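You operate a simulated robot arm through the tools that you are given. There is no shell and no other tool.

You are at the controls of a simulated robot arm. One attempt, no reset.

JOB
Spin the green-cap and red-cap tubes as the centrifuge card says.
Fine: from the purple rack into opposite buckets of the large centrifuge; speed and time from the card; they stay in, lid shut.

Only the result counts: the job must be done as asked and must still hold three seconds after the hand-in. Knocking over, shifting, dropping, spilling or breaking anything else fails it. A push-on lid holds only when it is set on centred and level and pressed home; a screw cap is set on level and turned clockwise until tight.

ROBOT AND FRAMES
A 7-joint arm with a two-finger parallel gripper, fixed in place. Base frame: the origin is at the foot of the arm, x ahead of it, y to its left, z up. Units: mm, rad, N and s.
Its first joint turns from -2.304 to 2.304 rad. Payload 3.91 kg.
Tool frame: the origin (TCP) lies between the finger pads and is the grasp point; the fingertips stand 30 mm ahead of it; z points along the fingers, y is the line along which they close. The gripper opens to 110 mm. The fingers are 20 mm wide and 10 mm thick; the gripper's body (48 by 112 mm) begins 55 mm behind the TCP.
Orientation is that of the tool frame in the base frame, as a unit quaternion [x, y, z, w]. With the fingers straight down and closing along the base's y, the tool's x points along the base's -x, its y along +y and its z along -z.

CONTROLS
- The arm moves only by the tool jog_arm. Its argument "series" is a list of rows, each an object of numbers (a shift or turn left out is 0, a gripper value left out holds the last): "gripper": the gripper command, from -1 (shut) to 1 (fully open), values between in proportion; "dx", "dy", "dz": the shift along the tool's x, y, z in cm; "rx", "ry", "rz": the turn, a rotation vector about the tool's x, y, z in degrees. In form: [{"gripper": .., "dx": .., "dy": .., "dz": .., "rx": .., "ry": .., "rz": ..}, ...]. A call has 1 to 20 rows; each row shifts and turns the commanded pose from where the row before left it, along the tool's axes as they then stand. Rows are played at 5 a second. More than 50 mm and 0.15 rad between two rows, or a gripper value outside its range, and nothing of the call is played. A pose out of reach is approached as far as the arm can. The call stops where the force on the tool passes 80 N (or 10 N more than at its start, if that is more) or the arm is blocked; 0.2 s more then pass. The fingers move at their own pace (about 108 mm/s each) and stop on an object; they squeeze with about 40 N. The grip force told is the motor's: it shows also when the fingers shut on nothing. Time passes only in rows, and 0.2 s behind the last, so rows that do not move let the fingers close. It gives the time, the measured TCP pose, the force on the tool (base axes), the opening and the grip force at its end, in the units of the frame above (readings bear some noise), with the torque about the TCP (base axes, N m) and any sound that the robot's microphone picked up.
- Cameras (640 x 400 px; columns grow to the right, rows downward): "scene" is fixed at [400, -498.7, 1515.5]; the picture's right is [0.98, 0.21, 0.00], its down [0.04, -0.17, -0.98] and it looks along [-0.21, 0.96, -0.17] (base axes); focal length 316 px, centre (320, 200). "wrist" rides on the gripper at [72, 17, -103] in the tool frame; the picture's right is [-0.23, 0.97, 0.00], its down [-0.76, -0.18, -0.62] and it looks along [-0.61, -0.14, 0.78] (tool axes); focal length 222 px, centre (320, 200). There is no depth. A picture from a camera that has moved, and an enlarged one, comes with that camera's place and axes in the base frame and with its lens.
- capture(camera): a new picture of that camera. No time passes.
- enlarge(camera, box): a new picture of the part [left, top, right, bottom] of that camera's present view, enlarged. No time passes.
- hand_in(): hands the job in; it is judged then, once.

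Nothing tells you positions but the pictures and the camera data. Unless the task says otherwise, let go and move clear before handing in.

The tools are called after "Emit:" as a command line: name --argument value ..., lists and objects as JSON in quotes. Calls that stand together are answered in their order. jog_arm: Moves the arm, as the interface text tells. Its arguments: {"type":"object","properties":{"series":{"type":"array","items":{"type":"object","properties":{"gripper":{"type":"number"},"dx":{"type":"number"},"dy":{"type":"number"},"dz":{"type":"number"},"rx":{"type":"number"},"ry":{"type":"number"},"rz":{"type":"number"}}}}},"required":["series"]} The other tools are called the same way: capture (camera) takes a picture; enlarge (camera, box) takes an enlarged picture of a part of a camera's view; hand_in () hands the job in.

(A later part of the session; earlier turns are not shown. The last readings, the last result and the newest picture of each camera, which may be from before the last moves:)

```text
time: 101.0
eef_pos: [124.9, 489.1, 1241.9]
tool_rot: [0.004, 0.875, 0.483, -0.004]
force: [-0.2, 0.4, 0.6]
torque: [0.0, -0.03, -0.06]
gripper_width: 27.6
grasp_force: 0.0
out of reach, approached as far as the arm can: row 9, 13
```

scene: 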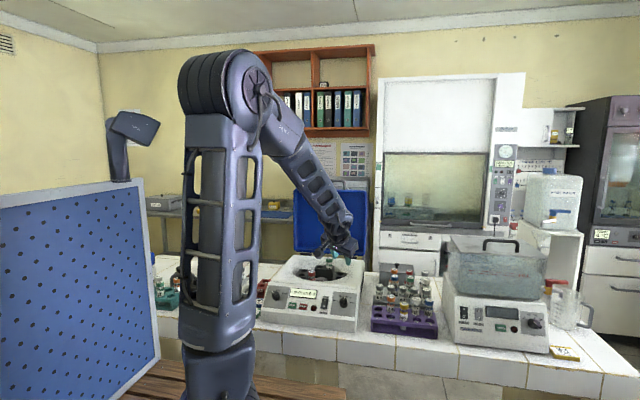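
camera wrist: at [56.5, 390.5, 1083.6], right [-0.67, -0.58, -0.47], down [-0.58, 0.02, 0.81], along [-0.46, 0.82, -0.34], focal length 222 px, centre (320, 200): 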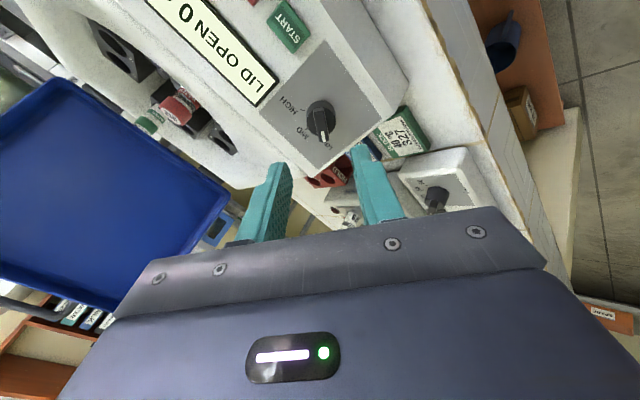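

Emit:
jog_arm --series '[{"dy": 3.1, "dz": 3.2, "dx": -0.06}, {"dy": 3.1, "dz": 3.2, "dx": -0.06}, {"dy": 3.1, "dz": 3.2, "dx": -0.06}, {"dy": 3.1, "dz": 3.2, "dx": -0.06}, {"dy": 3.1, "dz": 3.2, "dx": -0.06}, {"dy": 3.1, "dz": 3.2, "dx": -0.06}, {"dy": 3.1, "dz": 3.2, "dx": -0.06}, {"rx": -2.2}, {}]'

Emit:
capture --camera "wrist"

Emit:
capture --camera "scene"

Emit:
enlarge --camera "scene" --box '[280, 160, 390, 340]'

```text
time: 102.3
eef_pos: [-316.2, 526.1, 1300.6]
tool_rot: [-0.264, 0.826, 0.472, -0.156]
force: [-0.9, 0.8, -0.8]
torque: [0.01, -0.02, 0.01]
gripper_width: 27.2
grasp_force: 0.1
out of reach, approached as far as the arm can: row 3
stopped in row 6: the arm was blocked; the commanded pose is now the measured one
```

```text
taken
camera wrist: at [-326.7, 418.5, 1369.1], right [-0.1, 0.54, 0.84], down [0.99, -0.06, 0.16], along [0.14, 0.84, -0.52], focal length 222 px, centre (320, 200)
```

wrist: 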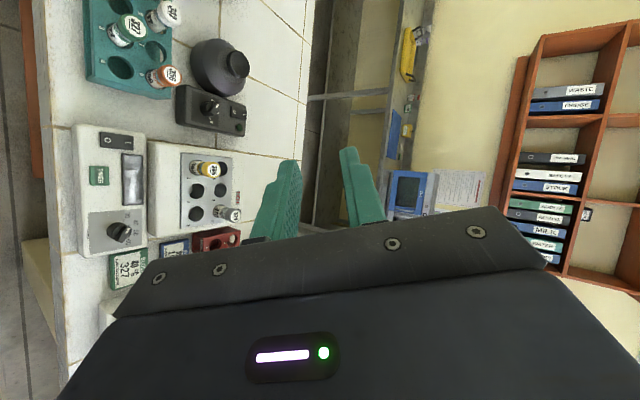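

```text
taken
```

scene: 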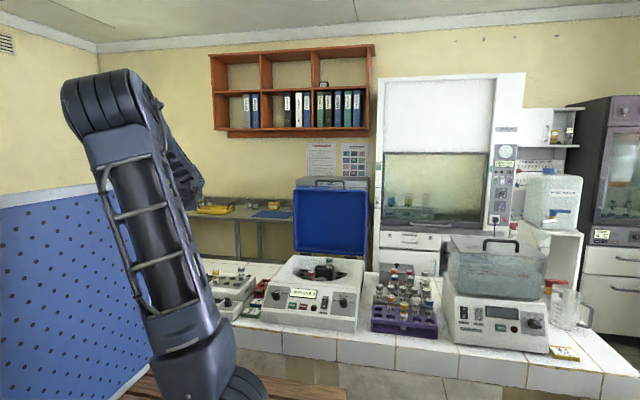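

```text
2.22 times, centred on (335, 250) of scene
camera zoom: at [400.0, -498.7, 1515.5], right [0.98, 0.21, 0.0], down [0.04, -0.17, -0.98], along [-0.21, 0.96, -0.17], focal length 703 px, centre (287, 89)
```

zoom: 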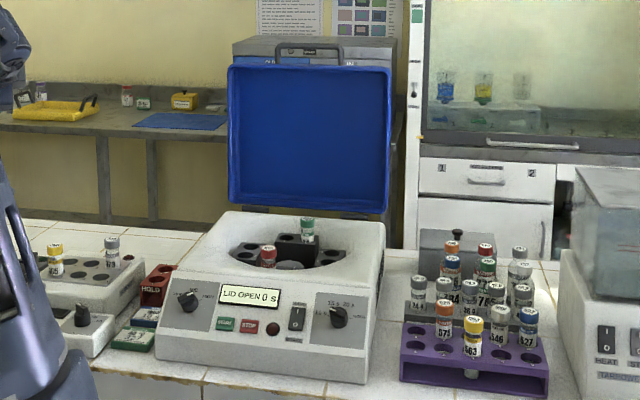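

The arm swung unexpectedly near a singular pose. Before recovering I'll check that nothing was disturbed.

Emit:
enlarge --camera "scene" --box '[0, 80, 260, 400]'

Emit:
enlarge --camera "wrist" --box '[60, 0, 320, 280]'

```text
1.25 times, centred on (130, 240) of scene
camera zoom: at [400.0, -498.7, 1515.5], right [0.98, 0.21, 0.0], down [0.04, -0.17, -0.98], along [-0.21, 0.96, -0.17], focal length 396 px, centre (558, 150)
```

zoom: 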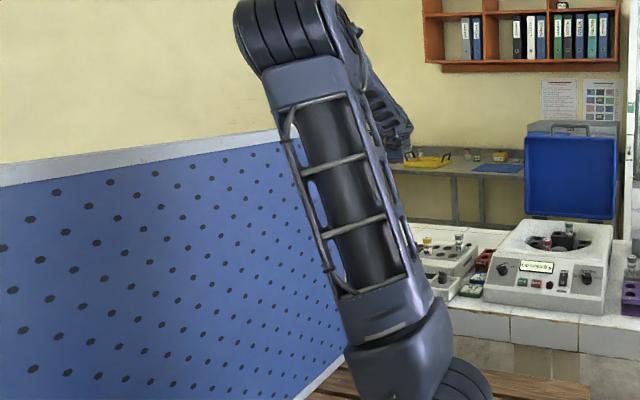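

```text
1.43 times, centred on (190, 140) of wrist
camera zoom: at [-326.7, 418.5, 1369.1], right [-0.1, 0.54, 0.84], down [0.99, -0.06, 0.16], along [0.14, 0.84, -0.52], focal length 317 px, centre (506, 286)
```

zoom: 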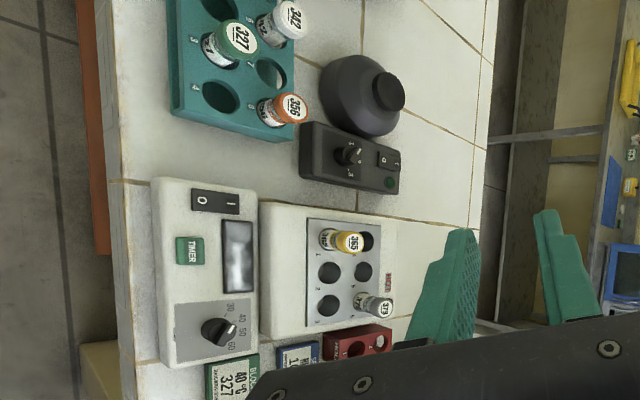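

The benches look untouched, and the arm seems to have stopped at its first-joint limit. I'll recover by un-tilting gradually.

Emit:
jog_arm --series '[{"rx": 5}, {"rx": 5}, {"rx": 5}, {}]'

```text
time: 103.5
eef_pos: [-243.6, 562.4, 1307.4]
tool_rot: [-0.233, 0.894, 0.367, -0.108]
force: [-1.8, 0.4, 0.1]
torque: [0.05, -0.06, -0.02]
gripper_width: 27.5
grasp_force: 0.2
stopped in row 4: the arm was blocked; the commanded pose is now the measured one
```

Emit:
capture --camera "scene"

Emit:
jog_arm --series '[{"rx": 4}, {}]'

Emit:
capture --camera "scene"

```text
taken
```

scene: 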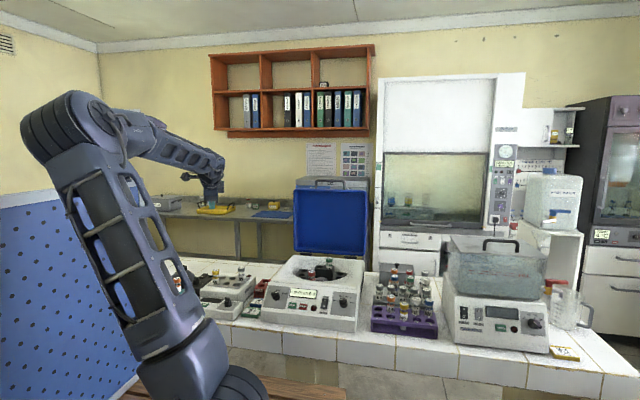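

```text
time: 104.2
eef_pos: [-237.4, 564.2, 1307.9]
tool_rot: [-0.232, 0.908, 0.335, -0.098]
force: [-0.5, 0.5, -0.4]
torque: [-0.01, 0.0, 0.0]
gripper_width: 27.5
grasp_force: 0.2
```

```text
taken
```

scene: 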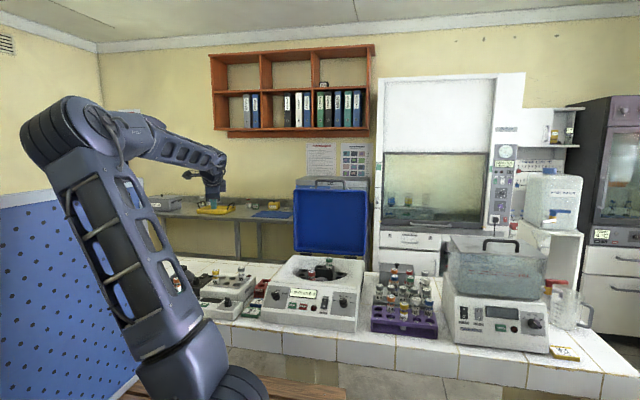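

Emit:
jog_arm --series '[{"rx": 5}, {"rx": 5}, {"rx": 5}, {"rx": 5}, {}]'

Emit:
capture --camera "scene"

```text
time: 105.3
eef_pos: [-234.6, 564.4, 1305.4]
tool_rot: [-0.243, 0.953, 0.171, -0.056]
force: [-0.6, 0.2, -0.7]
torque: [0.01, 0.0, 0.01]
gripper_width: 27.5
grasp_force: 0.0
```

```text
taken
```

scene: 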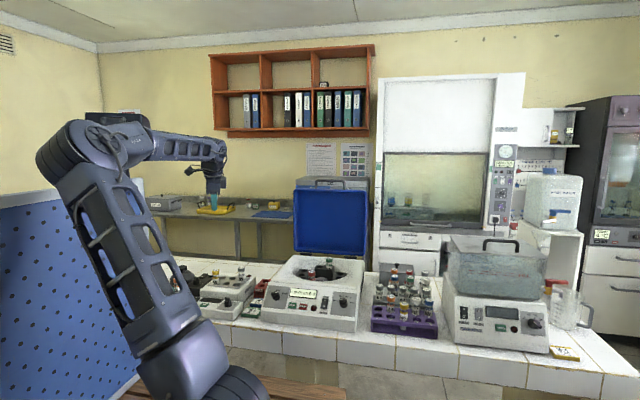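

Emit:
jog_arm --series '[{"rx": 5}, {"rx": 5}, {"rx": 5}, {"rx": 5.5}, {"rz": 7}, {"rz": 7}, {"rz": 7}, {"rz": 7.5}, {}]'

Emit:
capture --camera "scene"

```text
time: 107.5
eef_pos: [-206.5, 559.3, 1349.9]
tool_rot: [0.005, 0.999, 0.01, -0.049]
force: [-0.6, -0.1, 0.6]
torque: [-0.01, -0.04, 0.0]
gripper_width: 27.4
grasp_force: 0.1
stopped in row 9: the arm was blocked; the commanded pose is now the measured one
```

```text
taken
```

scene: 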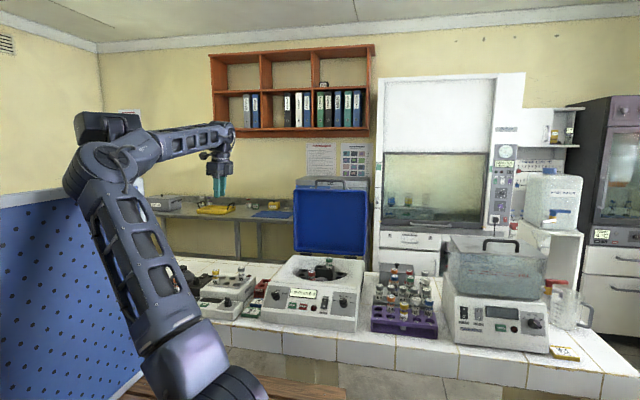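

Emit:
enlarge --camera "scene" --box '[50, 90, 250, 260]'

```text
2.35 times, centred on (150, 175) of scene
camera zoom: at [400.0, -498.7, 1515.5], right [0.98, 0.21, 0.0], down [0.04, -0.17, -0.98], along [-0.21, 0.96, -0.17], focal length 744 px, centre (720, 259)
```

zoom: 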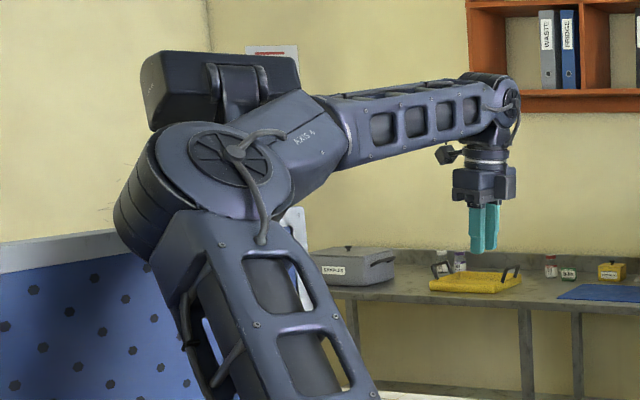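

Emit:
enlarge --camera "scene" --box '[65, 100, 165, 190]'

Emit:
capture --camera "wrist"

```text
4.44 times, centred on (115, 145) of scene
camera zoom: at [400.0, -498.7, 1515.5], right [0.98, 0.21, 0.0], down [0.04, -0.17, -0.98], along [-0.21, 0.96, -0.17], focal length 1406 px, centre (1231, 444)
```

zoom: 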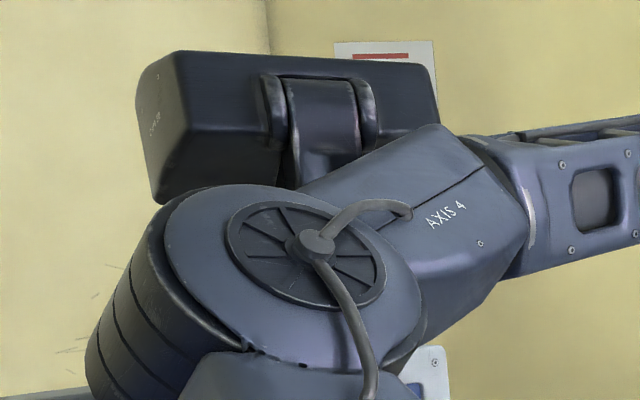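

```text
taken
camera wrist: at [-267.2, 574.2, 1460.5], right [0.24, 0.97, 0.0], down [0.82, -0.2, 0.54], along [0.53, -0.13, -0.84], focal length 222 px, centre (320, 200)
```

wrist: 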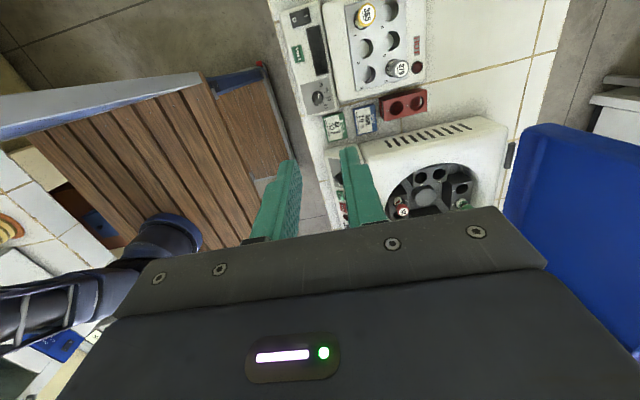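

Emit:
jog_arm --series '[{"dx": -2}, {"dx": -2}, {"dx": -3}, {}]'

Emit:
enlarge --camera "scene" --box '[50, 60, 300, 260]'

```text
time: 108.5
eef_pos: [-140.4, 558.2, 1341.4]
tool_rot: [0.003, 0.999, 0.009, -0.047]
force: [-0.4, -0.9, -0.1]
torque: [-0.02, 0.01, -0.01]
gripper_width: 27.5
grasp_force: 0.0
```

```text
2.00 times, centred on (175, 160) of scene
camera zoom: at [400.0, -498.7, 1515.5], right [0.98, 0.21, 0.0], down [0.04, -0.17, -0.98], along [-0.21, 0.96, -0.17], focal length 633 px, centre (610, 280)
```

zoom: 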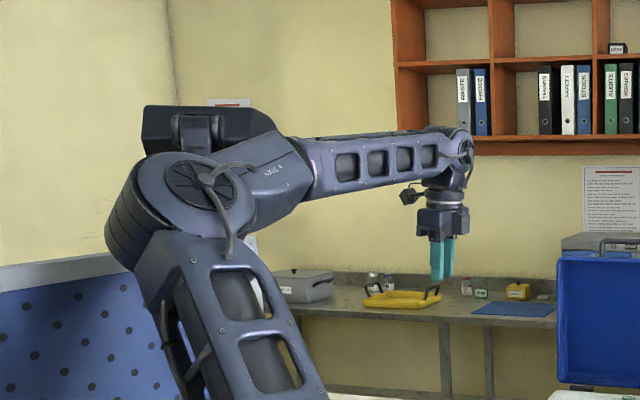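

Emit:
jog_arm --series '[{"dx": -3}, {"dx": -3}, {"dx": -3}, {"dx": -3}, {}]'

Emit:
enlarge --camera "scene" --box '[50, 60, 300, 260]'

```text
time: 109.8
eef_pos: [-20.6, 559.8, 1331.2]
tool_rot: [0.003, 0.999, 0.01, -0.047]
force: [0.0, 0.0, -0.2]
torque: [0.03, -0.01, 0.0]
gripper_width: 27.5
grasp_force: 0.1
```

```text
2.00 times, centred on (175, 160) of scene
camera zoom: at [400.0, -498.7, 1515.5], right [0.98, 0.21, 0.0], down [0.04, -0.17, -0.98], along [-0.21, 0.96, -0.17], focal length 633 px, centre (610, 280)
```

zoom: 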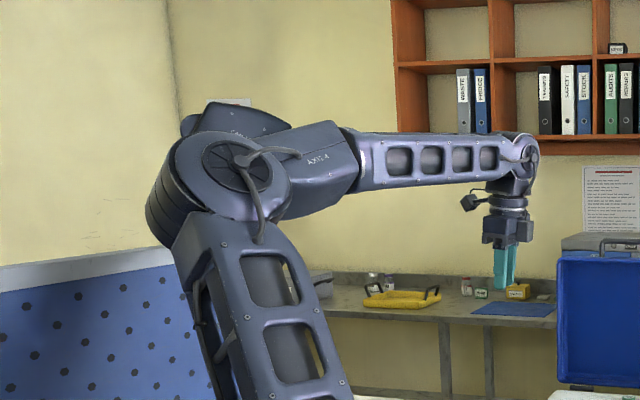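

The elbow is free again, and the device behind it looks as it did at the start. I'll straighten the tool, move above the centrifuge with the tool vertical, and tilt only out there.

Emit:
jog_arm --series '[{"ry": -5.4, "rx": 1.1}, {}, {"dx": -2.5, "dy": 3.0}, {"dx": -2.5, "dy": 3.0}, {"dx": -2.5, "dy": 3.0}, {"dx": -2.5, "dy": 3.0}, {"dx": -2.5, "dy": 3.0}, {"dx": -2.5, "dy": 3.0}, {}]'

Emit:
capture --camera "scene"

Emit:
capture --camera "wrist"

```text
time: 111.8
eef_pos: [128.7, 737.3, 1331.5]
tool_rot: [0.004, 1.0, 0.001, -0.001]
force: [-0.2, 0.1, -0.2]
torque: [0.0, 0.01, -0.02]
gripper_width: 27.3
grasp_force: 0.0
```

```text
taken
```

scene: 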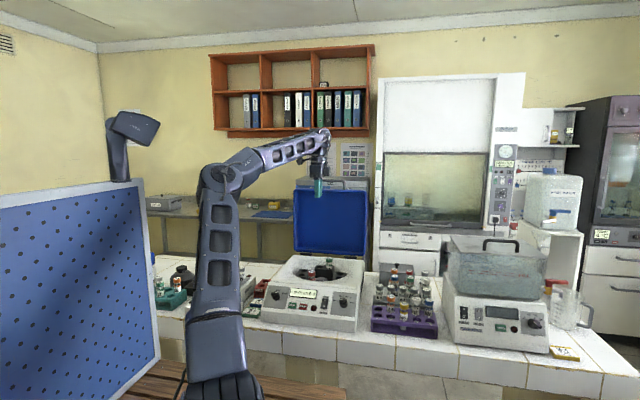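

```text
taken
camera wrist: at [58.5, 753.8, 1435.3], right [0.23, 0.97, 0.0], down [0.76, -0.18, 0.62], along [0.6, -0.14, -0.78], focal length 222 px, centre (320, 200)
```

wrist: 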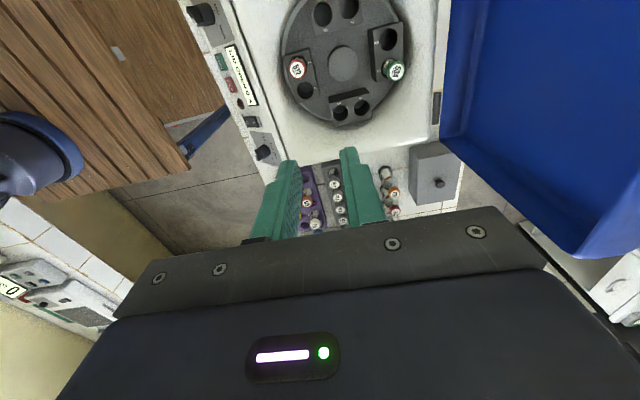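

Emit:
jog_arm --series '[{"rx": -7.5}, {"rx": -7.5}, {"rx": -7.5}, {"rx": -7.5}, {"rx": -7.5}, {"rx": -7.5}, {"rx": -7.5}, {"rx": -7.5}, {}]'

Emit:
capture --camera "scene"

Emit:
capture --camera "wrist"

```text
time: 113.8
eef_pos: [129.8, 737.4, 1332.2]
tool_rot: [0.003, 0.865, 0.501, 0.0]
force: [0.4, -0.8, 0.4]
torque: [-0.02, 0.01, -0.03]
gripper_width: 27.4
grasp_force: 0.0
```

```text
taken
```

scene: 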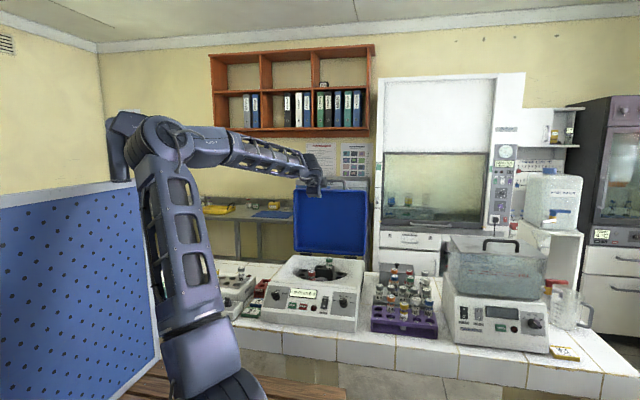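

```text
taken
camera wrist: at [58.7, 655.3, 1398.7], right [0.23, 0.48, 0.84], down [0.76, -0.63, 0.15], along [0.61, 0.6, -0.51], focal length 222 px, centre (320, 200)
```

wrist: 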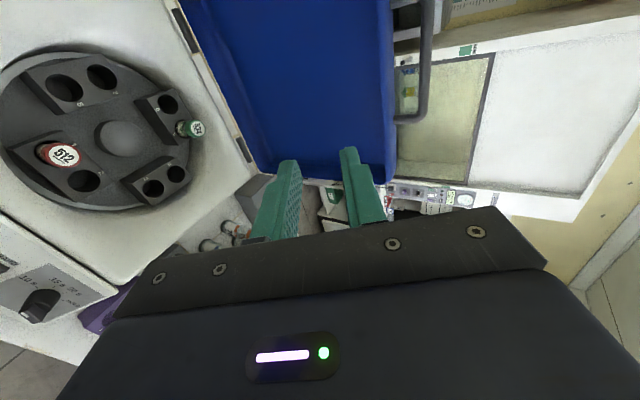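

The handle bar is at about (y=1015, z=1340), with the lid leaning just past vertical. I'll approach it with the fingers slightly open.

Emit:
jog_arm --series '[{"dy": 2.9, "dz": 3.74, "gripper": -0.5}, {"dy": 2.9, "dz": 3.74}, {"dy": 2.9, "dz": 3.74}, {"dy": 2.9, "dz": 3.74}, {"dy": 2.9, "dz": 3.0}, {}]'

Emit:
capture --camera "wrist"

Emit:
enlarge --camera "wrist" --box '[230, 20, 430, 240]'

Emit:
enlarge --camera "scene" --box '[280, 160, 390, 270]'

```text
time: 115.2
eef_pos: [133.0, 964.2, 1368.0]
tool_rot: [0.003, 0.866, 0.5, 0.0]
force: [0.6, 0.6, 0.3]
torque: [0.0, -0.01, 0.0]
gripper_width: 27.5
grasp_force: 0.0
```

```text
taken
camera wrist: at [61.9, 883.9, 1435.3], right [0.23, 0.48, 0.84], down [0.76, -0.63, 0.15], along [0.61, 0.6, -0.51], focal length 222 px, centre (320, 200)
```

wrist: 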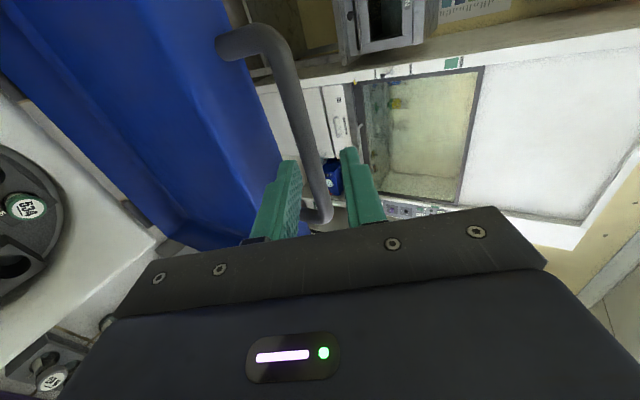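

```text
1.82 times, centred on (330, 130) of wrist
camera zoom: at [61.9, 883.9, 1435.3], right [0.23, 0.48, 0.84], down [0.76, -0.63, 0.15], along [0.61, 0.6, -0.51], focal length 404 px, centre (302, 327)
```

zoom: 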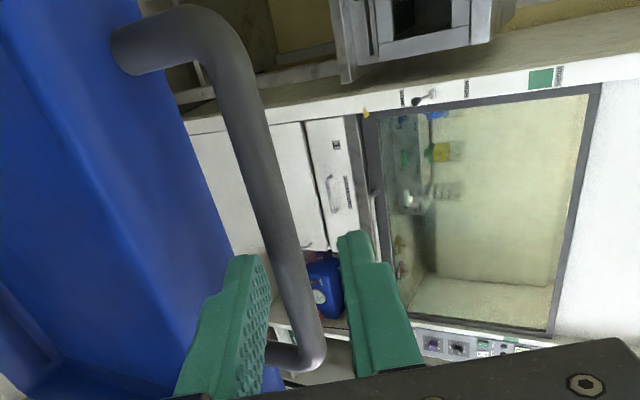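

```text
3.64 times, centred on (335, 215) of scene
camera zoom: at [400.0, -498.7, 1515.5], right [0.98, 0.21, 0.0], down [0.04, -0.17, -0.98], along [-0.21, 0.96, -0.17], focal length 1150 px, centre (266, 146)
```

zoom: 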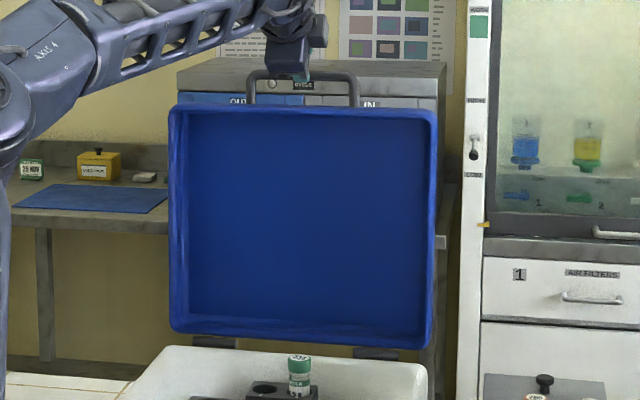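

Emit:
jog_arm --series '[{"dy": -0.75}, {"dz": 1}, {"dz": 1}, {}]'

Emit:
enlarge --camera "wrist" --box '[230, 20, 430, 240]'

Emit:
enlarge --camera "scene" --box '[305, 160, 365, 210]'

```text
time: 116.2
eef_pos: [132.8, 979.0, 1350.8]
tool_rot: [0.004, 0.866, 0.501, 0.001]
force: [-0.4, 0.0, 0.8]
torque: [0.01, -0.01, -0.02]
gripper_width: 27.4
grasp_force: 0.0
```

```text
1.82 times, centred on (330, 130) of wrist
camera zoom: at [60.9, 897.6, 1418.2], right [0.23, 0.48, 0.84], down [0.76, -0.63, 0.16], along [0.61, 0.6, -0.51], focal length 404 px, centre (302, 327)
```

zoom: 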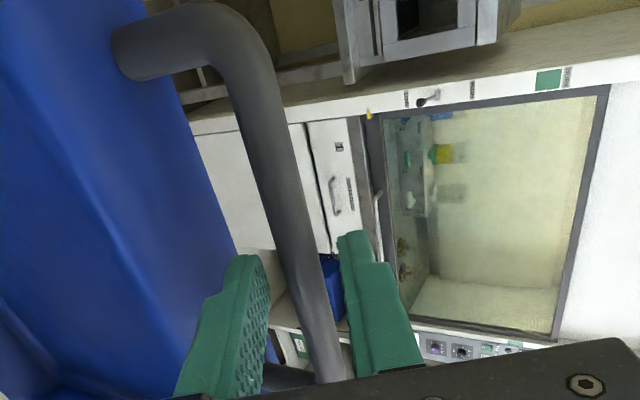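

```text
8.00 times, centred on (335, 185) of scene
camera zoom: at [400.0, -498.7, 1515.5], right [0.98, 0.21, 0.0], down [0.04, -0.17, -0.98], along [-0.21, 0.96, -0.17], focal length 2531 px, centre (200, 320)
```

zoom: 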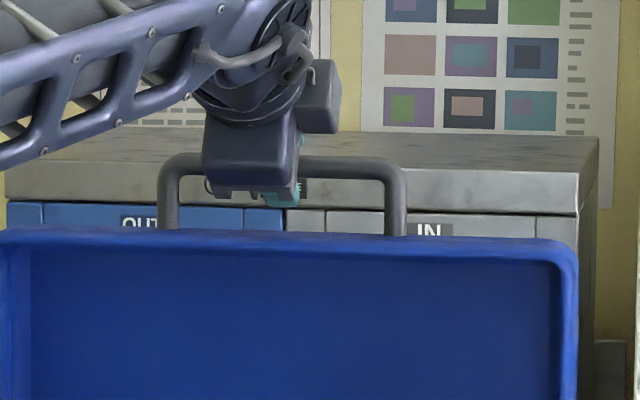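

Emit:
jog_arm --series '[{"dz": 0.5}, {"dz": 0.5}, {}, {"gripper": -1}, {}, {}, {}]'

Emit:
enlarge --camera "wrist" --box '[230, 20, 430, 240]'

```text
time: 117.8
eef_pos: [133.4, 986.9, 1344.6]
tool_rot: [0.004, 0.865, 0.501, 0.001]
force: [1.2, 0.4, 1.4]
torque: [0.02, 0.21, -0.06]
gripper_width: 13.7
grasp_force: 44.9
```

```text
1.82 times, centred on (330, 130) of wrist
camera zoom: at [61.4, 905.5, 1412.8], right [0.23, 0.48, 0.84], down [0.76, -0.63, 0.15], along [0.61, 0.6, -0.51], focal length 404 px, centre (302, 327)
```

zoom: 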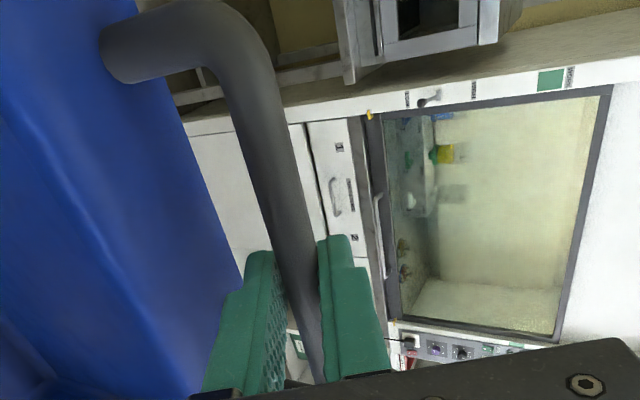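

I have the bar. I'll lower the lid along the arc in small steps, checking forces.

Emit:
jog_arm --series '[{"dy": -0.76, "dz": -2.0}, {"dy": -0.87, "dz": -1.95}, {}]'

```text
time: 118.5
eef_pos: [132.3, 944.9, 1348.5]
tool_rot: [0.005, 0.866, 0.5, 0.001]
force: [12.7, -1.8, -17.9]
torque: [-0.26, -0.25, -0.73]
gripper_width: 13.7
grasp_force: 45.4
```

Emit:
jog_arm --series '[{"dx": -0.1, "dy": -1.17, "dz": -1.79}, {"dy": -1.11, "dz": -1.82}, {"dy": -1.21, "dz": -1.76}, {}]'

```text
time: 119.5
eef_pos: [133.1, 879.7, 1345.5]
tool_rot: [0.003, 0.867, 0.499, 0.0]
force: [13.5, 5.4, -42.7]
torque: [-0.58, -0.11, -0.23]
gripper_width: 13.5
grasp_force: 44.6
```

Emit:
enlarge --camera "wrist" --box '[230, 20, 430, 240]'

Emit:
jog_arm --series '[{"dy": -0.35, "dz": 0.2}, {}]'

```text
1.82 times, centred on (330, 130) of wrist
camera zoom: at [61.2, 799.3, 1413.4], right [0.23, 0.49, 0.84], down [0.76, -0.63, 0.16], along [0.61, 0.6, -0.52], focal length 404 px, centre (302, 327)
```

zoom: 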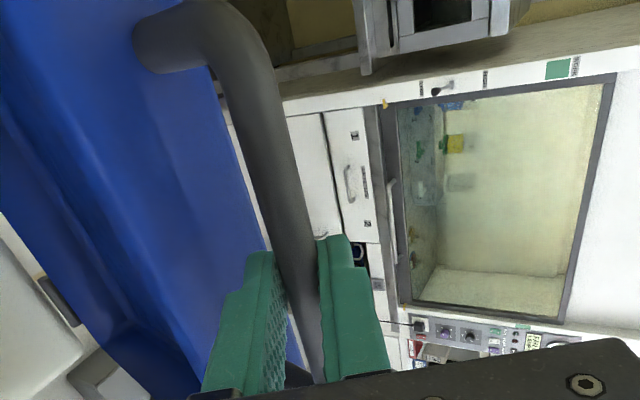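

```text
time: 120.2
eef_pos: [132.3, 878.1, 1346.4]
tool_rot: [0.003, 0.864, 0.503, 0.001]
force: [6.7, 3.5, -11.2]
torque: [0.04, 0.19, 0.0]
gripper_width: 13.6
grasp_force: 45.1
```

Emit:
jog_arm --series '[{"dy": -1.53, "dz": -1.74}, {"dy": -1.5, "dz": -1.56}, {}]'

```text
time: 121.0
eef_pos: [132.6, 836.2, 1337.0]
tool_rot: [0.003, 0.865, 0.502, 0.001]
force: [-10.9, -3.3, 18.4]
torque: [0.35, 0.54, 0.71]
gripper_width: 13.8
grasp_force: 44.7
```

Emit:
jog_arm --series '[{"dy": -1.37, "dz": -1.54, "rx": 3}, {"dy": -1.67, "dz": -1.29, "rx": 3}, {"dy": -1.8, "dz": -1.07, "rx": 3}, {}]'

```text
time: 122.0
eef_pos: [134.8, 776.5, 1314.1]
tool_rot: [0.004, 0.903, 0.43, 0.0]
force: [-5.1, -0.3, -1.3]
torque: [-0.02, -0.34, -0.27]
gripper_width: 13.8
grasp_force: 45.1
```

Emit:
jog_arm --series '[{"dy": -1.86, "dz": -0.94, "rx": 3}, {"dy": -2.0, "dz": -0.62, "rx": 3}, {"dy": -2.05, "dz": -0.39, "rx": 3}, {"dy": -2.08, "dz": -0.14, "rx": 3}, {}]'

Emit:
enlarge --camera "scene" --box '[260, 180, 380, 320]'

```text
time: 123.2
eef_pos: [132.5, 706.2, 1272.1]
tool_rot: [0.005, 0.942, 0.334, 0.001]
force: [13.6, -2.2, 1.8]
torque: [0.0, -0.99, -0.14]
gripper_width: 13.7
grasp_force: 45.2
```

```text
2.86 times, centred on (320, 250) of scene
camera zoom: at [400.0, -498.7, 1515.5], right [0.98, 0.21, 0.0], down [0.04, -0.17, -0.98], along [-0.21, 0.96, -0.17], focal length 904 px, centre (320, 57)
```

zoom: 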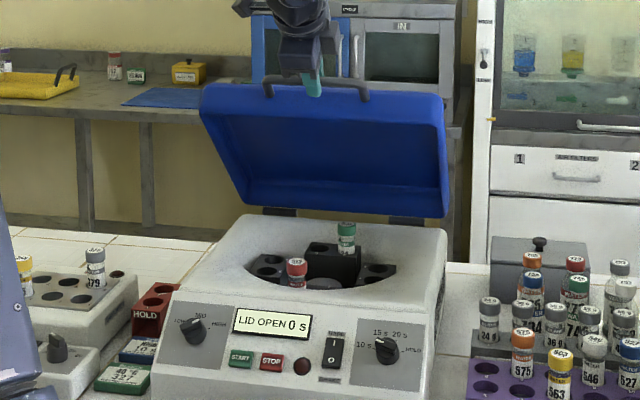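

Emit:
jog_arm --series '[{"dx": -0.08, "dy": -2.09, "dz": 0.1, "rx": 3}, {"dy": -2.07, "dz": 0.25, "rx": 3}, {"dy": -2.01, "dz": 0.6, "rx": 3}, {"dy": -1.93, "dz": 0.82, "rx": 3}, {"dy": -1.83, "dz": 1.05, "rx": 3}, {}]'

```text
time: 124.5
eef_pos: [133.0, 638.8, 1193.6]
tool_rot: [0.003, 0.978, 0.209, 0.0]
force: [17.5, 4.5, -0.7]
torque: [0.11, -0.86, 0.46]
gripper_width: 13.8
grasp_force: 45.5
```

Emit:
jog_arm --series '[{"dx": -0.1, "dy": -1.7, "dz": 1.25, "rx": 3}, {"dy": -1.61, "dz": 1.37, "rx": 3}, {"dy": -1.38, "dz": 1.63, "rx": 3}, {"dy": -1.18, "dz": 1.77, "rx": 3}, {}]'

Emit:
enlarge --camera "scene" --box '[260, 200, 380, 320]'

```text
time: 125.8
eef_pos: [132.4, 603.7, 1116.1]
tool_rot: [0.004, 0.994, 0.106, 0.0]
force: [6.4, -18.3, 3.5]
torque: [-0.19, -0.26, 0.82]
gripper_width: 13.9
grasp_force: 45.1
```

```text
3.33 times, centred on (320, 260) of scene
camera zoom: at [400.0, -498.7, 1515.5], right [0.98, 0.21, 0.0], down [0.04, -0.17, -0.98], along [-0.21, 0.96, -0.17], focal length 1055 px, centre (320, 0)
```

zoom: 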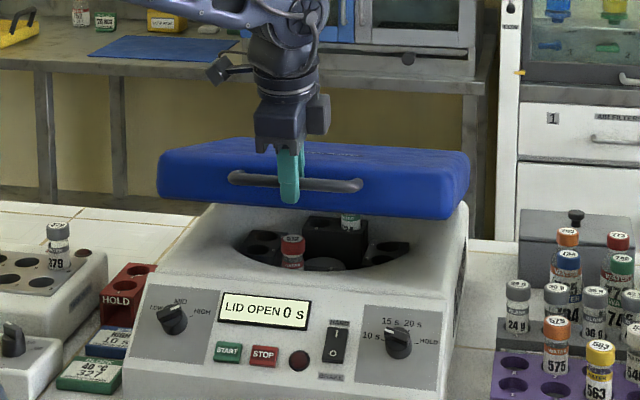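

Emit:
jog_arm --series '[{"dy": -1.2, "dz": 1.86, "rx": 3}, {"dy": -0.74, "dz": 2.0, "rx": 3}, {"dy": -0.54, "dz": 2.0, "rx": 3}, {}]'

```text
time: 126.8
eef_pos: [131.7, 589.2, 1052.3]
tool_rot: [0.003, 1.0, 0.025, -0.002]
force: [-26.0, -24.1, -1.1]
torque: [-0.45, 0.78, 0.8]
gripper_width: 13.8
grasp_force: 45.9
```

Emit:
jog_arm --series '[{"dx": 0.15, "dy": -0.3, "dz": 0.7, "rx": 3}, {"dy": -0.1, "dz": 0.5}, {}]'

Emit:
enlarge --camera "scene" --box '[260, 220, 380, 320]'

```text
time: 127.5
eef_pos: [131.5, 587.0, 1041.2]
tool_rot: [0.004, 1.0, 0.003, 0.0]
force: [-8.2, 37.4, -8.3]
torque: [0.57, -0.48, 0.83]
gripper_width: 14.0
grasp_force: 45.2
```

```text
4.00 times, centred on (320, 270) of scene
camera zoom: at [400.0, -498.7, 1515.5], right [0.98, 0.21, 0.0], down [0.04, -0.17, -0.98], along [-0.21, 0.96, -0.17], focal length 1266 px, centre (320, -80)
```

zoom: 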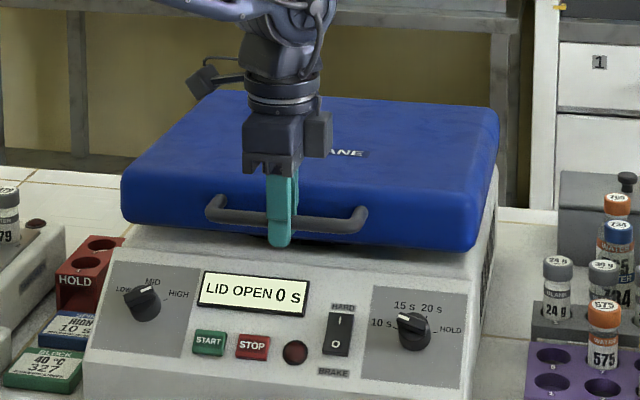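

Emit:
jog_arm --series '[{"dy": 0.35, "dz": 0.2}, {"dz": 0.2}, {}]'

Emit:
enlarge --camera "scene" --box '[260, 240, 380, 320]'

```text
time: 128.3
eef_pos: [131.8, 586.7, 1035.1]
tool_rot: [0.003, 1.0, 0.0, -0.001]
force: [-3.8, -20.9, -2.1]
torque: [-0.39, 0.18, 0.91]
gripper_width: 13.5
grasp_force: 44.6
```

```text
5.00 times, centred on (320, 280) of scene
camera zoom: at [400.0, -498.7, 1515.5], right [0.98, 0.21, 0.0], down [0.04, -0.17, -0.98], along [-0.21, 0.96, -0.17], focal length 1582 px, centre (320, -200)
```

zoom: 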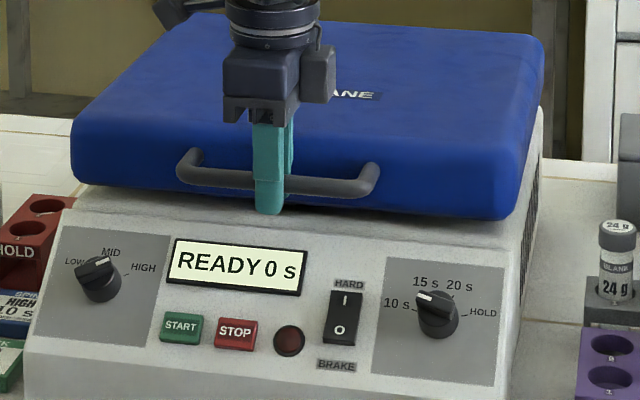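

The display reads READY. I'll press lightly, then release and lift off.

Emit:
jog_arm --series '[{"dz": 0.25, "dy": -0.1}, {}, {"gripper": -0.5}, {}, {}, {"dz": -2}, {"dz": -4}, {"dz": -4}, {"dz": -4}, {}]'

Emit:
enlarge --camera "scene" --box '[260, 230, 380, 320]'

Emit:
enlarge --camera "scene" --box '[262, 275, 302, 305]'

Emit:
enlarge --camera "scene" --box '[325, 280, 360, 306]'

```text
time: 130.6
eef_pos: [131.1, 585.5, 1176.9]
tool_rot: [0.004, 1.0, 0.002, -0.002]
force: [0.5, 0.9, -1.0]
torque: [-0.01, 0.04, -0.01]
gripper_width: 27.3
grasp_force: 0.0
```

```text
4.44 times, centred on (320, 275) of scene
camera zoom: at [400.0, -498.7, 1515.5], right [0.98, 0.21, 0.0], down [0.04, -0.17, -0.98], along [-0.21, 0.96, -0.17], focal length 1406 px, centre (320, -133)
```

zoom: 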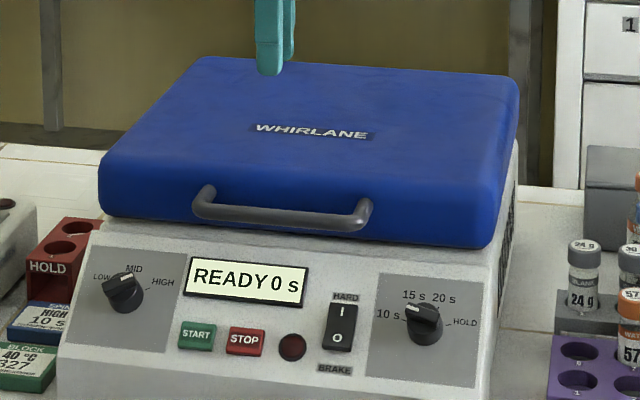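

```text
13.33 times, centred on (282, 290) of scene
camera zoom: at [400.0, -498.7, 1515.5], right [0.98, 0.21, 0.0], down [0.04, -0.17, -0.98], along [-0.21, 0.96, -0.17], focal length 4218 px, centre (827, -1000)
```

zoom: 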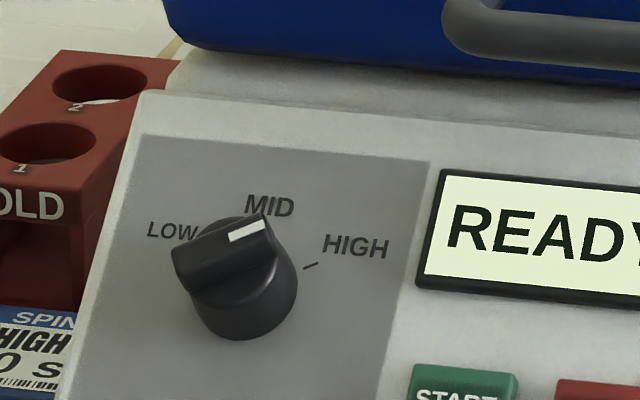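

```text
15.38 times, centred on (342, 293) of scene
camera zoom: at [400.0, -498.7, 1515.5], right [0.98, 0.21, 0.0], down [0.04, -0.17, -0.98], along [-0.21, 0.96, -0.17], focal length 4867 px, centre (-26, -1231)
```

zoom: 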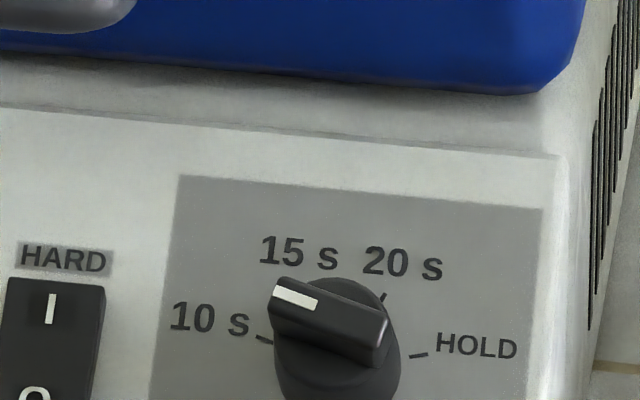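

The lid is shut, the display shows READY, the speed pointer is at HIGH and the time pointer at 10 s. I'll move with closed fingers to press START at about (70, 548, 925).

Emit:
jog_arm --series '[{"rz": -8, "gripper": -1}, {"rz": -8}, {"rz": -8}, {"rz": -8}, {"rz": -8}, {"rz": -8}, {"rz": -8}, {"rz": -8}, {"rz": -8}, {"rz": -8}, {"rz": -8}, {"rz": -2}, {}]'

Emit:
jog_arm --series '[{"dx": 2.8, "dy": 2.0}, {"dx": 2.8, "dy": 2.0}, {"dx": 2.7, "dy": 2.1}, {"ry": -7.5}, {"ry": -7.5}, {"ry": -7.5}, {"ry": -7.5}, {}]'

Emit:
capture --camera "wrist"

Emit:
capture --camera "scene"

```text
time: 133.3
eef_pos: [131.2, 587.0, 1174.6]
tool_rot: [-0.706, 0.708, 0.001, 0.001]
force: [-0.5, -0.5, -1.0]
torque: [-0.02, -0.01, -0.02]
gripper_width: 0.2
grasp_force: 37.2
```

```text
time: 135.2
eef_pos: [69.3, 505.1, 1174.8]
tool_rot: [-0.68, 0.686, 0.183, 0.184]
force: [-1.0, -0.4, 0.1]
torque: [0.01, 0.01, -0.02]
gripper_width: 0.2
grasp_force: 38.3
```

```text
taken
camera wrist: at [52.4, 389.8, 1227.9], right [-0.97, 0.2, 0.12], down [0.18, 0.34, 0.92], along [0.15, 0.92, -0.37], focal length 222 px, centre (320, 200)
```

wrist: 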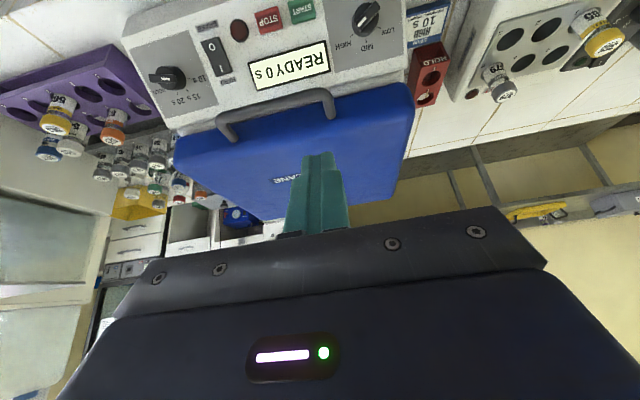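

```text
taken
```

scene: 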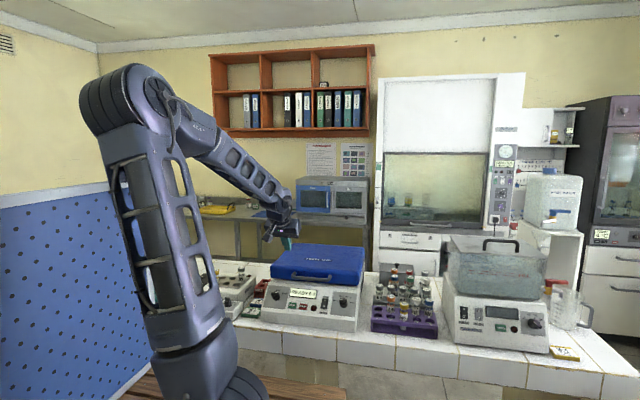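

The START position is confirmed by this view. I'll come down in front of it.

Emit:
jog_arm --series '[{"dx": 2.2, "dz": 3.2}, {"dx": 2.2, "dz": 3.2}, {"dx": 2.2, "dz": 3.2}, {"dx": 2.25, "dz": 3.2, "dy": -0.07}, {}]'

Emit:
capture --camera "wrist"

Emit:
enlarge --camera "scene" --box '[250, 220, 370, 330]'

```text
time: 136.3
eef_pos: [69.2, 491.0, 1017.0]
tool_rot: [-0.68, 0.685, 0.183, 0.184]
force: [-0.8, 0.5, 0.0]
torque: [0.02, -0.01, 0.01]
gripper_width: 0.0
grasp_force: 37.4
```

```text
taken
camera wrist: at [53.4, 375.9, 1071.2], right [-0.97, 0.2, 0.12], down [0.18, 0.34, 0.92], along [0.15, 0.92, -0.37], focal length 222 px, centre (320, 200)
```

wrist: 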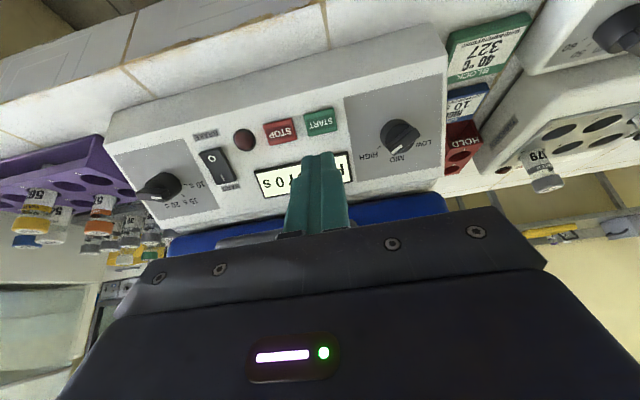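

```text
3.64 times, centred on (310, 275) of scene
camera zoom: at [400.0, -498.7, 1515.5], right [0.98, 0.21, 0.0], down [0.04, -0.17, -0.98], along [-0.21, 0.96, -0.17], focal length 1150 px, centre (356, -73)
```

zoom: 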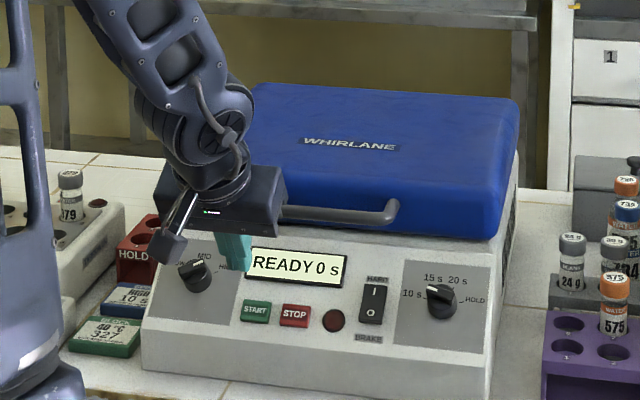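

Emit:
jog_arm --series '[{"dz": 2.5}, {"dz": 2.5}, {"dz": 1.5}, {}]'

Emit:
capture --camera "wrist"

Emit:
enlarge --camera "scene" --box '[260, 260, 330, 320]'

```text
time: 137.3
eef_pos: [70.8, 524.9, 964.4]
tool_rot: [-0.681, 0.685, 0.183, 0.184]
force: [0.0, -0.4, -0.1]
torque: [-0.02, -0.01, 0.02]
gripper_width: 0.0
grasp_force: 37.1
```

```text
taken
camera wrist: at [53.8, 409.4, 1017.9], right [-0.97, 0.2, 0.12], down [0.18, 0.34, 0.92], along [0.15, 0.92, -0.37], focal length 222 px, centre (320, 200)
```

wrist: 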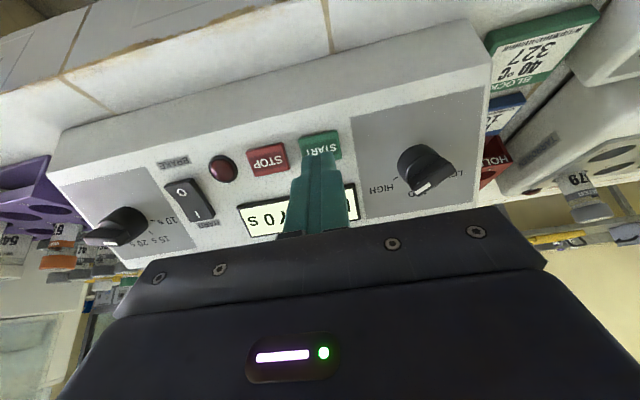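

```text
6.67 times, centred on (295, 290) of scene
camera zoom: at [400.0, -498.7, 1515.5], right [0.98, 0.21, 0.0], down [0.04, -0.17, -0.98], along [-0.21, 0.96, -0.17], focal length 2109 px, centre (487, -400)
```

zoom: 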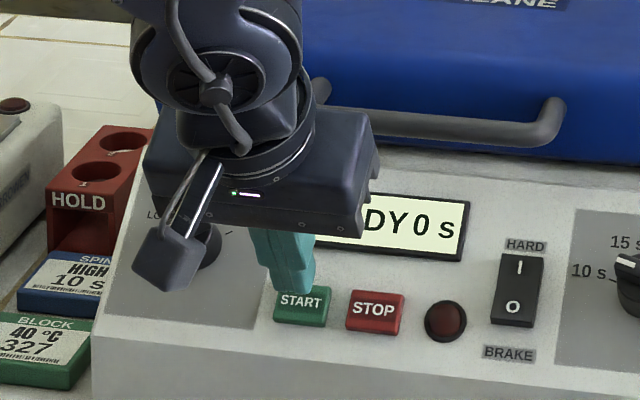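

Emit:
jog_arm --series '[{"dx": 0.2, "dy": -0.15, "dz": 0.5}, {"dz": 0.4}, {"dz": 0.3}, {}]'

Emit:
enlarge --camera "scene" --box '[260, 260, 330, 320]'

```text
time: 138.3
eef_pos: [71.6, 528.0, 954.4]
tool_rot: [-0.681, 0.685, 0.184, 0.183]
force: [-0.4, -0.3, 0.0]
torque: [0.0, 0.01, -0.02]
gripper_width: 0.0
grasp_force: 37.7
```

```text
6.67 times, centred on (295, 290) of scene
camera zoom: at [400.0, -498.7, 1515.5], right [0.98, 0.21, 0.0], down [0.04, -0.17, -0.98], along [-0.21, 0.96, -0.17], focal length 2109 px, centre (487, -400)
```

zoom: 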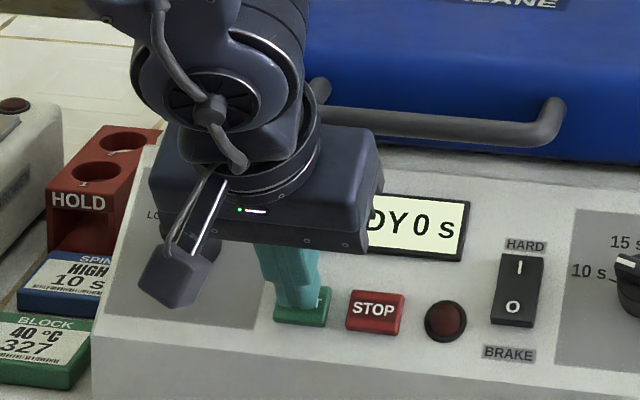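

Emit:
jog_arm --series '[{"dz": 0.3}, {"dz": 0.3}, {}]'

Emit:
enlarge --camera "scene" --box '[260, 260, 330, 320]'

```text
time: 139.2
eef_pos: [70.9, 532.1, 947.0]
tool_rot: [-0.68, 0.686, 0.183, 0.184]
force: [0.4, -0.7, 0.2]
torque: [0.0, 0.0, -0.03]
gripper_width: 0.1
grasp_force: 38.3
```

```text
6.67 times, centred on (295, 290) of scene
camera zoom: at [400.0, -498.7, 1515.5], right [0.98, 0.21, 0.0], down [0.04, -0.17, -0.98], along [-0.21, 0.96, -0.17], focal length 2109 px, centre (487, -400)
```

zoom: 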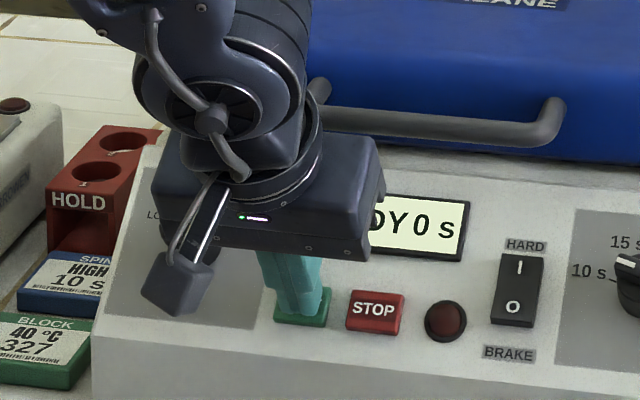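

Emit:
jog_arm --series '[{"dz": 0.2}, {"dz": 0.2}, {}]'

Emit:
enlarge --camera "scene" --box '[260, 260, 330, 320]'

```text
time: 139.9
eef_pos: [71.0, 533.5, 944.6]
tool_rot: [-0.681, 0.685, 0.184, 0.184]
force: [-3.3, -1.7, 8.0]
torque: [0.09, 0.04, 0.05]
gripper_width: 0.1
grasp_force: 38.1
heard: click, click
```

```text
6.67 times, centred on (295, 290) of scene
camera zoom: at [400.0, -498.7, 1515.5], right [0.98, 0.21, 0.0], down [0.04, -0.17, -0.98], along [-0.21, 0.96, -0.17], focal length 2109 px, centre (487, -400)
```

zoom: 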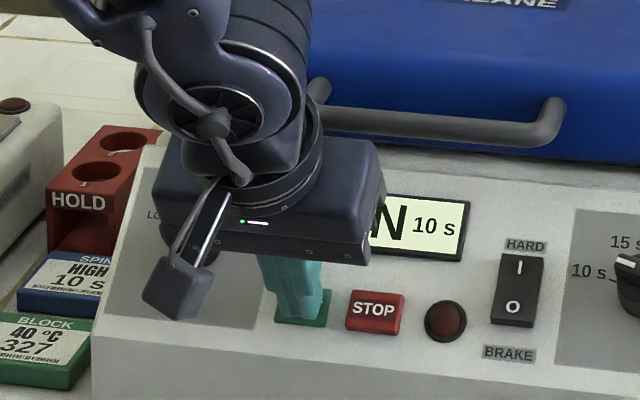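

It clicked and the display shows a run of 10 s. I'll back off and watch.

Emit:
jog_arm --series '[{"dz": -1}, {"dz": -2.5}, {"dz": -3}, {"dz": -3}, {}]'

Emit:
enlarge --camera "scene" --box '[260, 230, 380, 320]'

Emit:
enlarge --camera "wrist" --box '[180, 60, 480, 220]'

```text
time: 141.2
eef_pos: [71.2, 488.8, 1027.5]
tool_rot: [-0.681, 0.685, 0.184, 0.183]
force: [-0.8, -0.1, 0.4]
torque: [0.01, 0.01, -0.01]
gripper_width: 0.0
grasp_force: 38.0
```

```text
4.44 times, centred on (320, 275) of scene
camera zoom: at [400.0, -498.7, 1515.5], right [0.98, 0.21, 0.0], down [0.04, -0.17, -0.98], along [-0.21, 0.96, -0.17], focal length 1406 px, centre (320, -133)
```

zoom: 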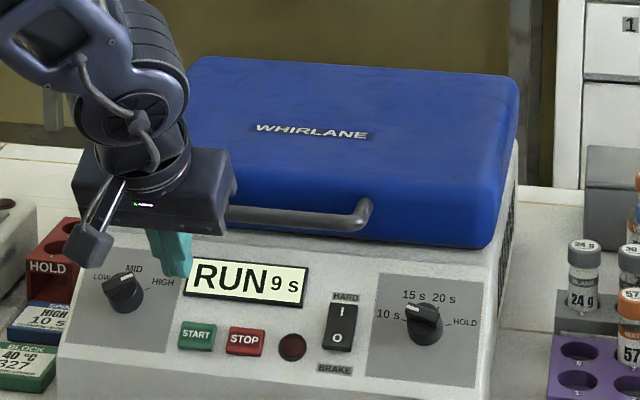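

```text
2.13 times, centred on (330, 140) of wrist
camera zoom: at [54.3, 373.8, 1080.3], right [-0.97, 0.2, 0.12], down [0.18, 0.34, 0.92], along [0.15, 0.92, -0.37], focal length 474 px, centre (299, 328)
```

zoom: 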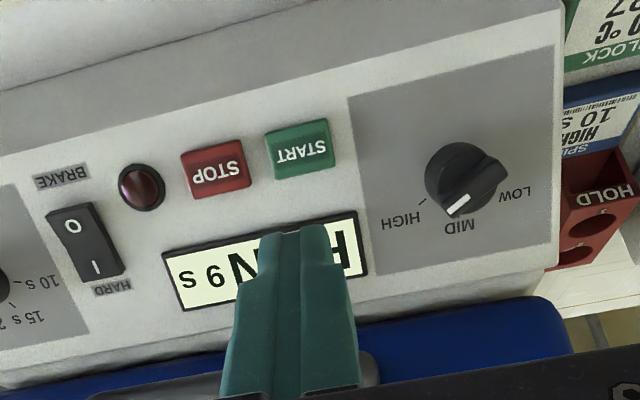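

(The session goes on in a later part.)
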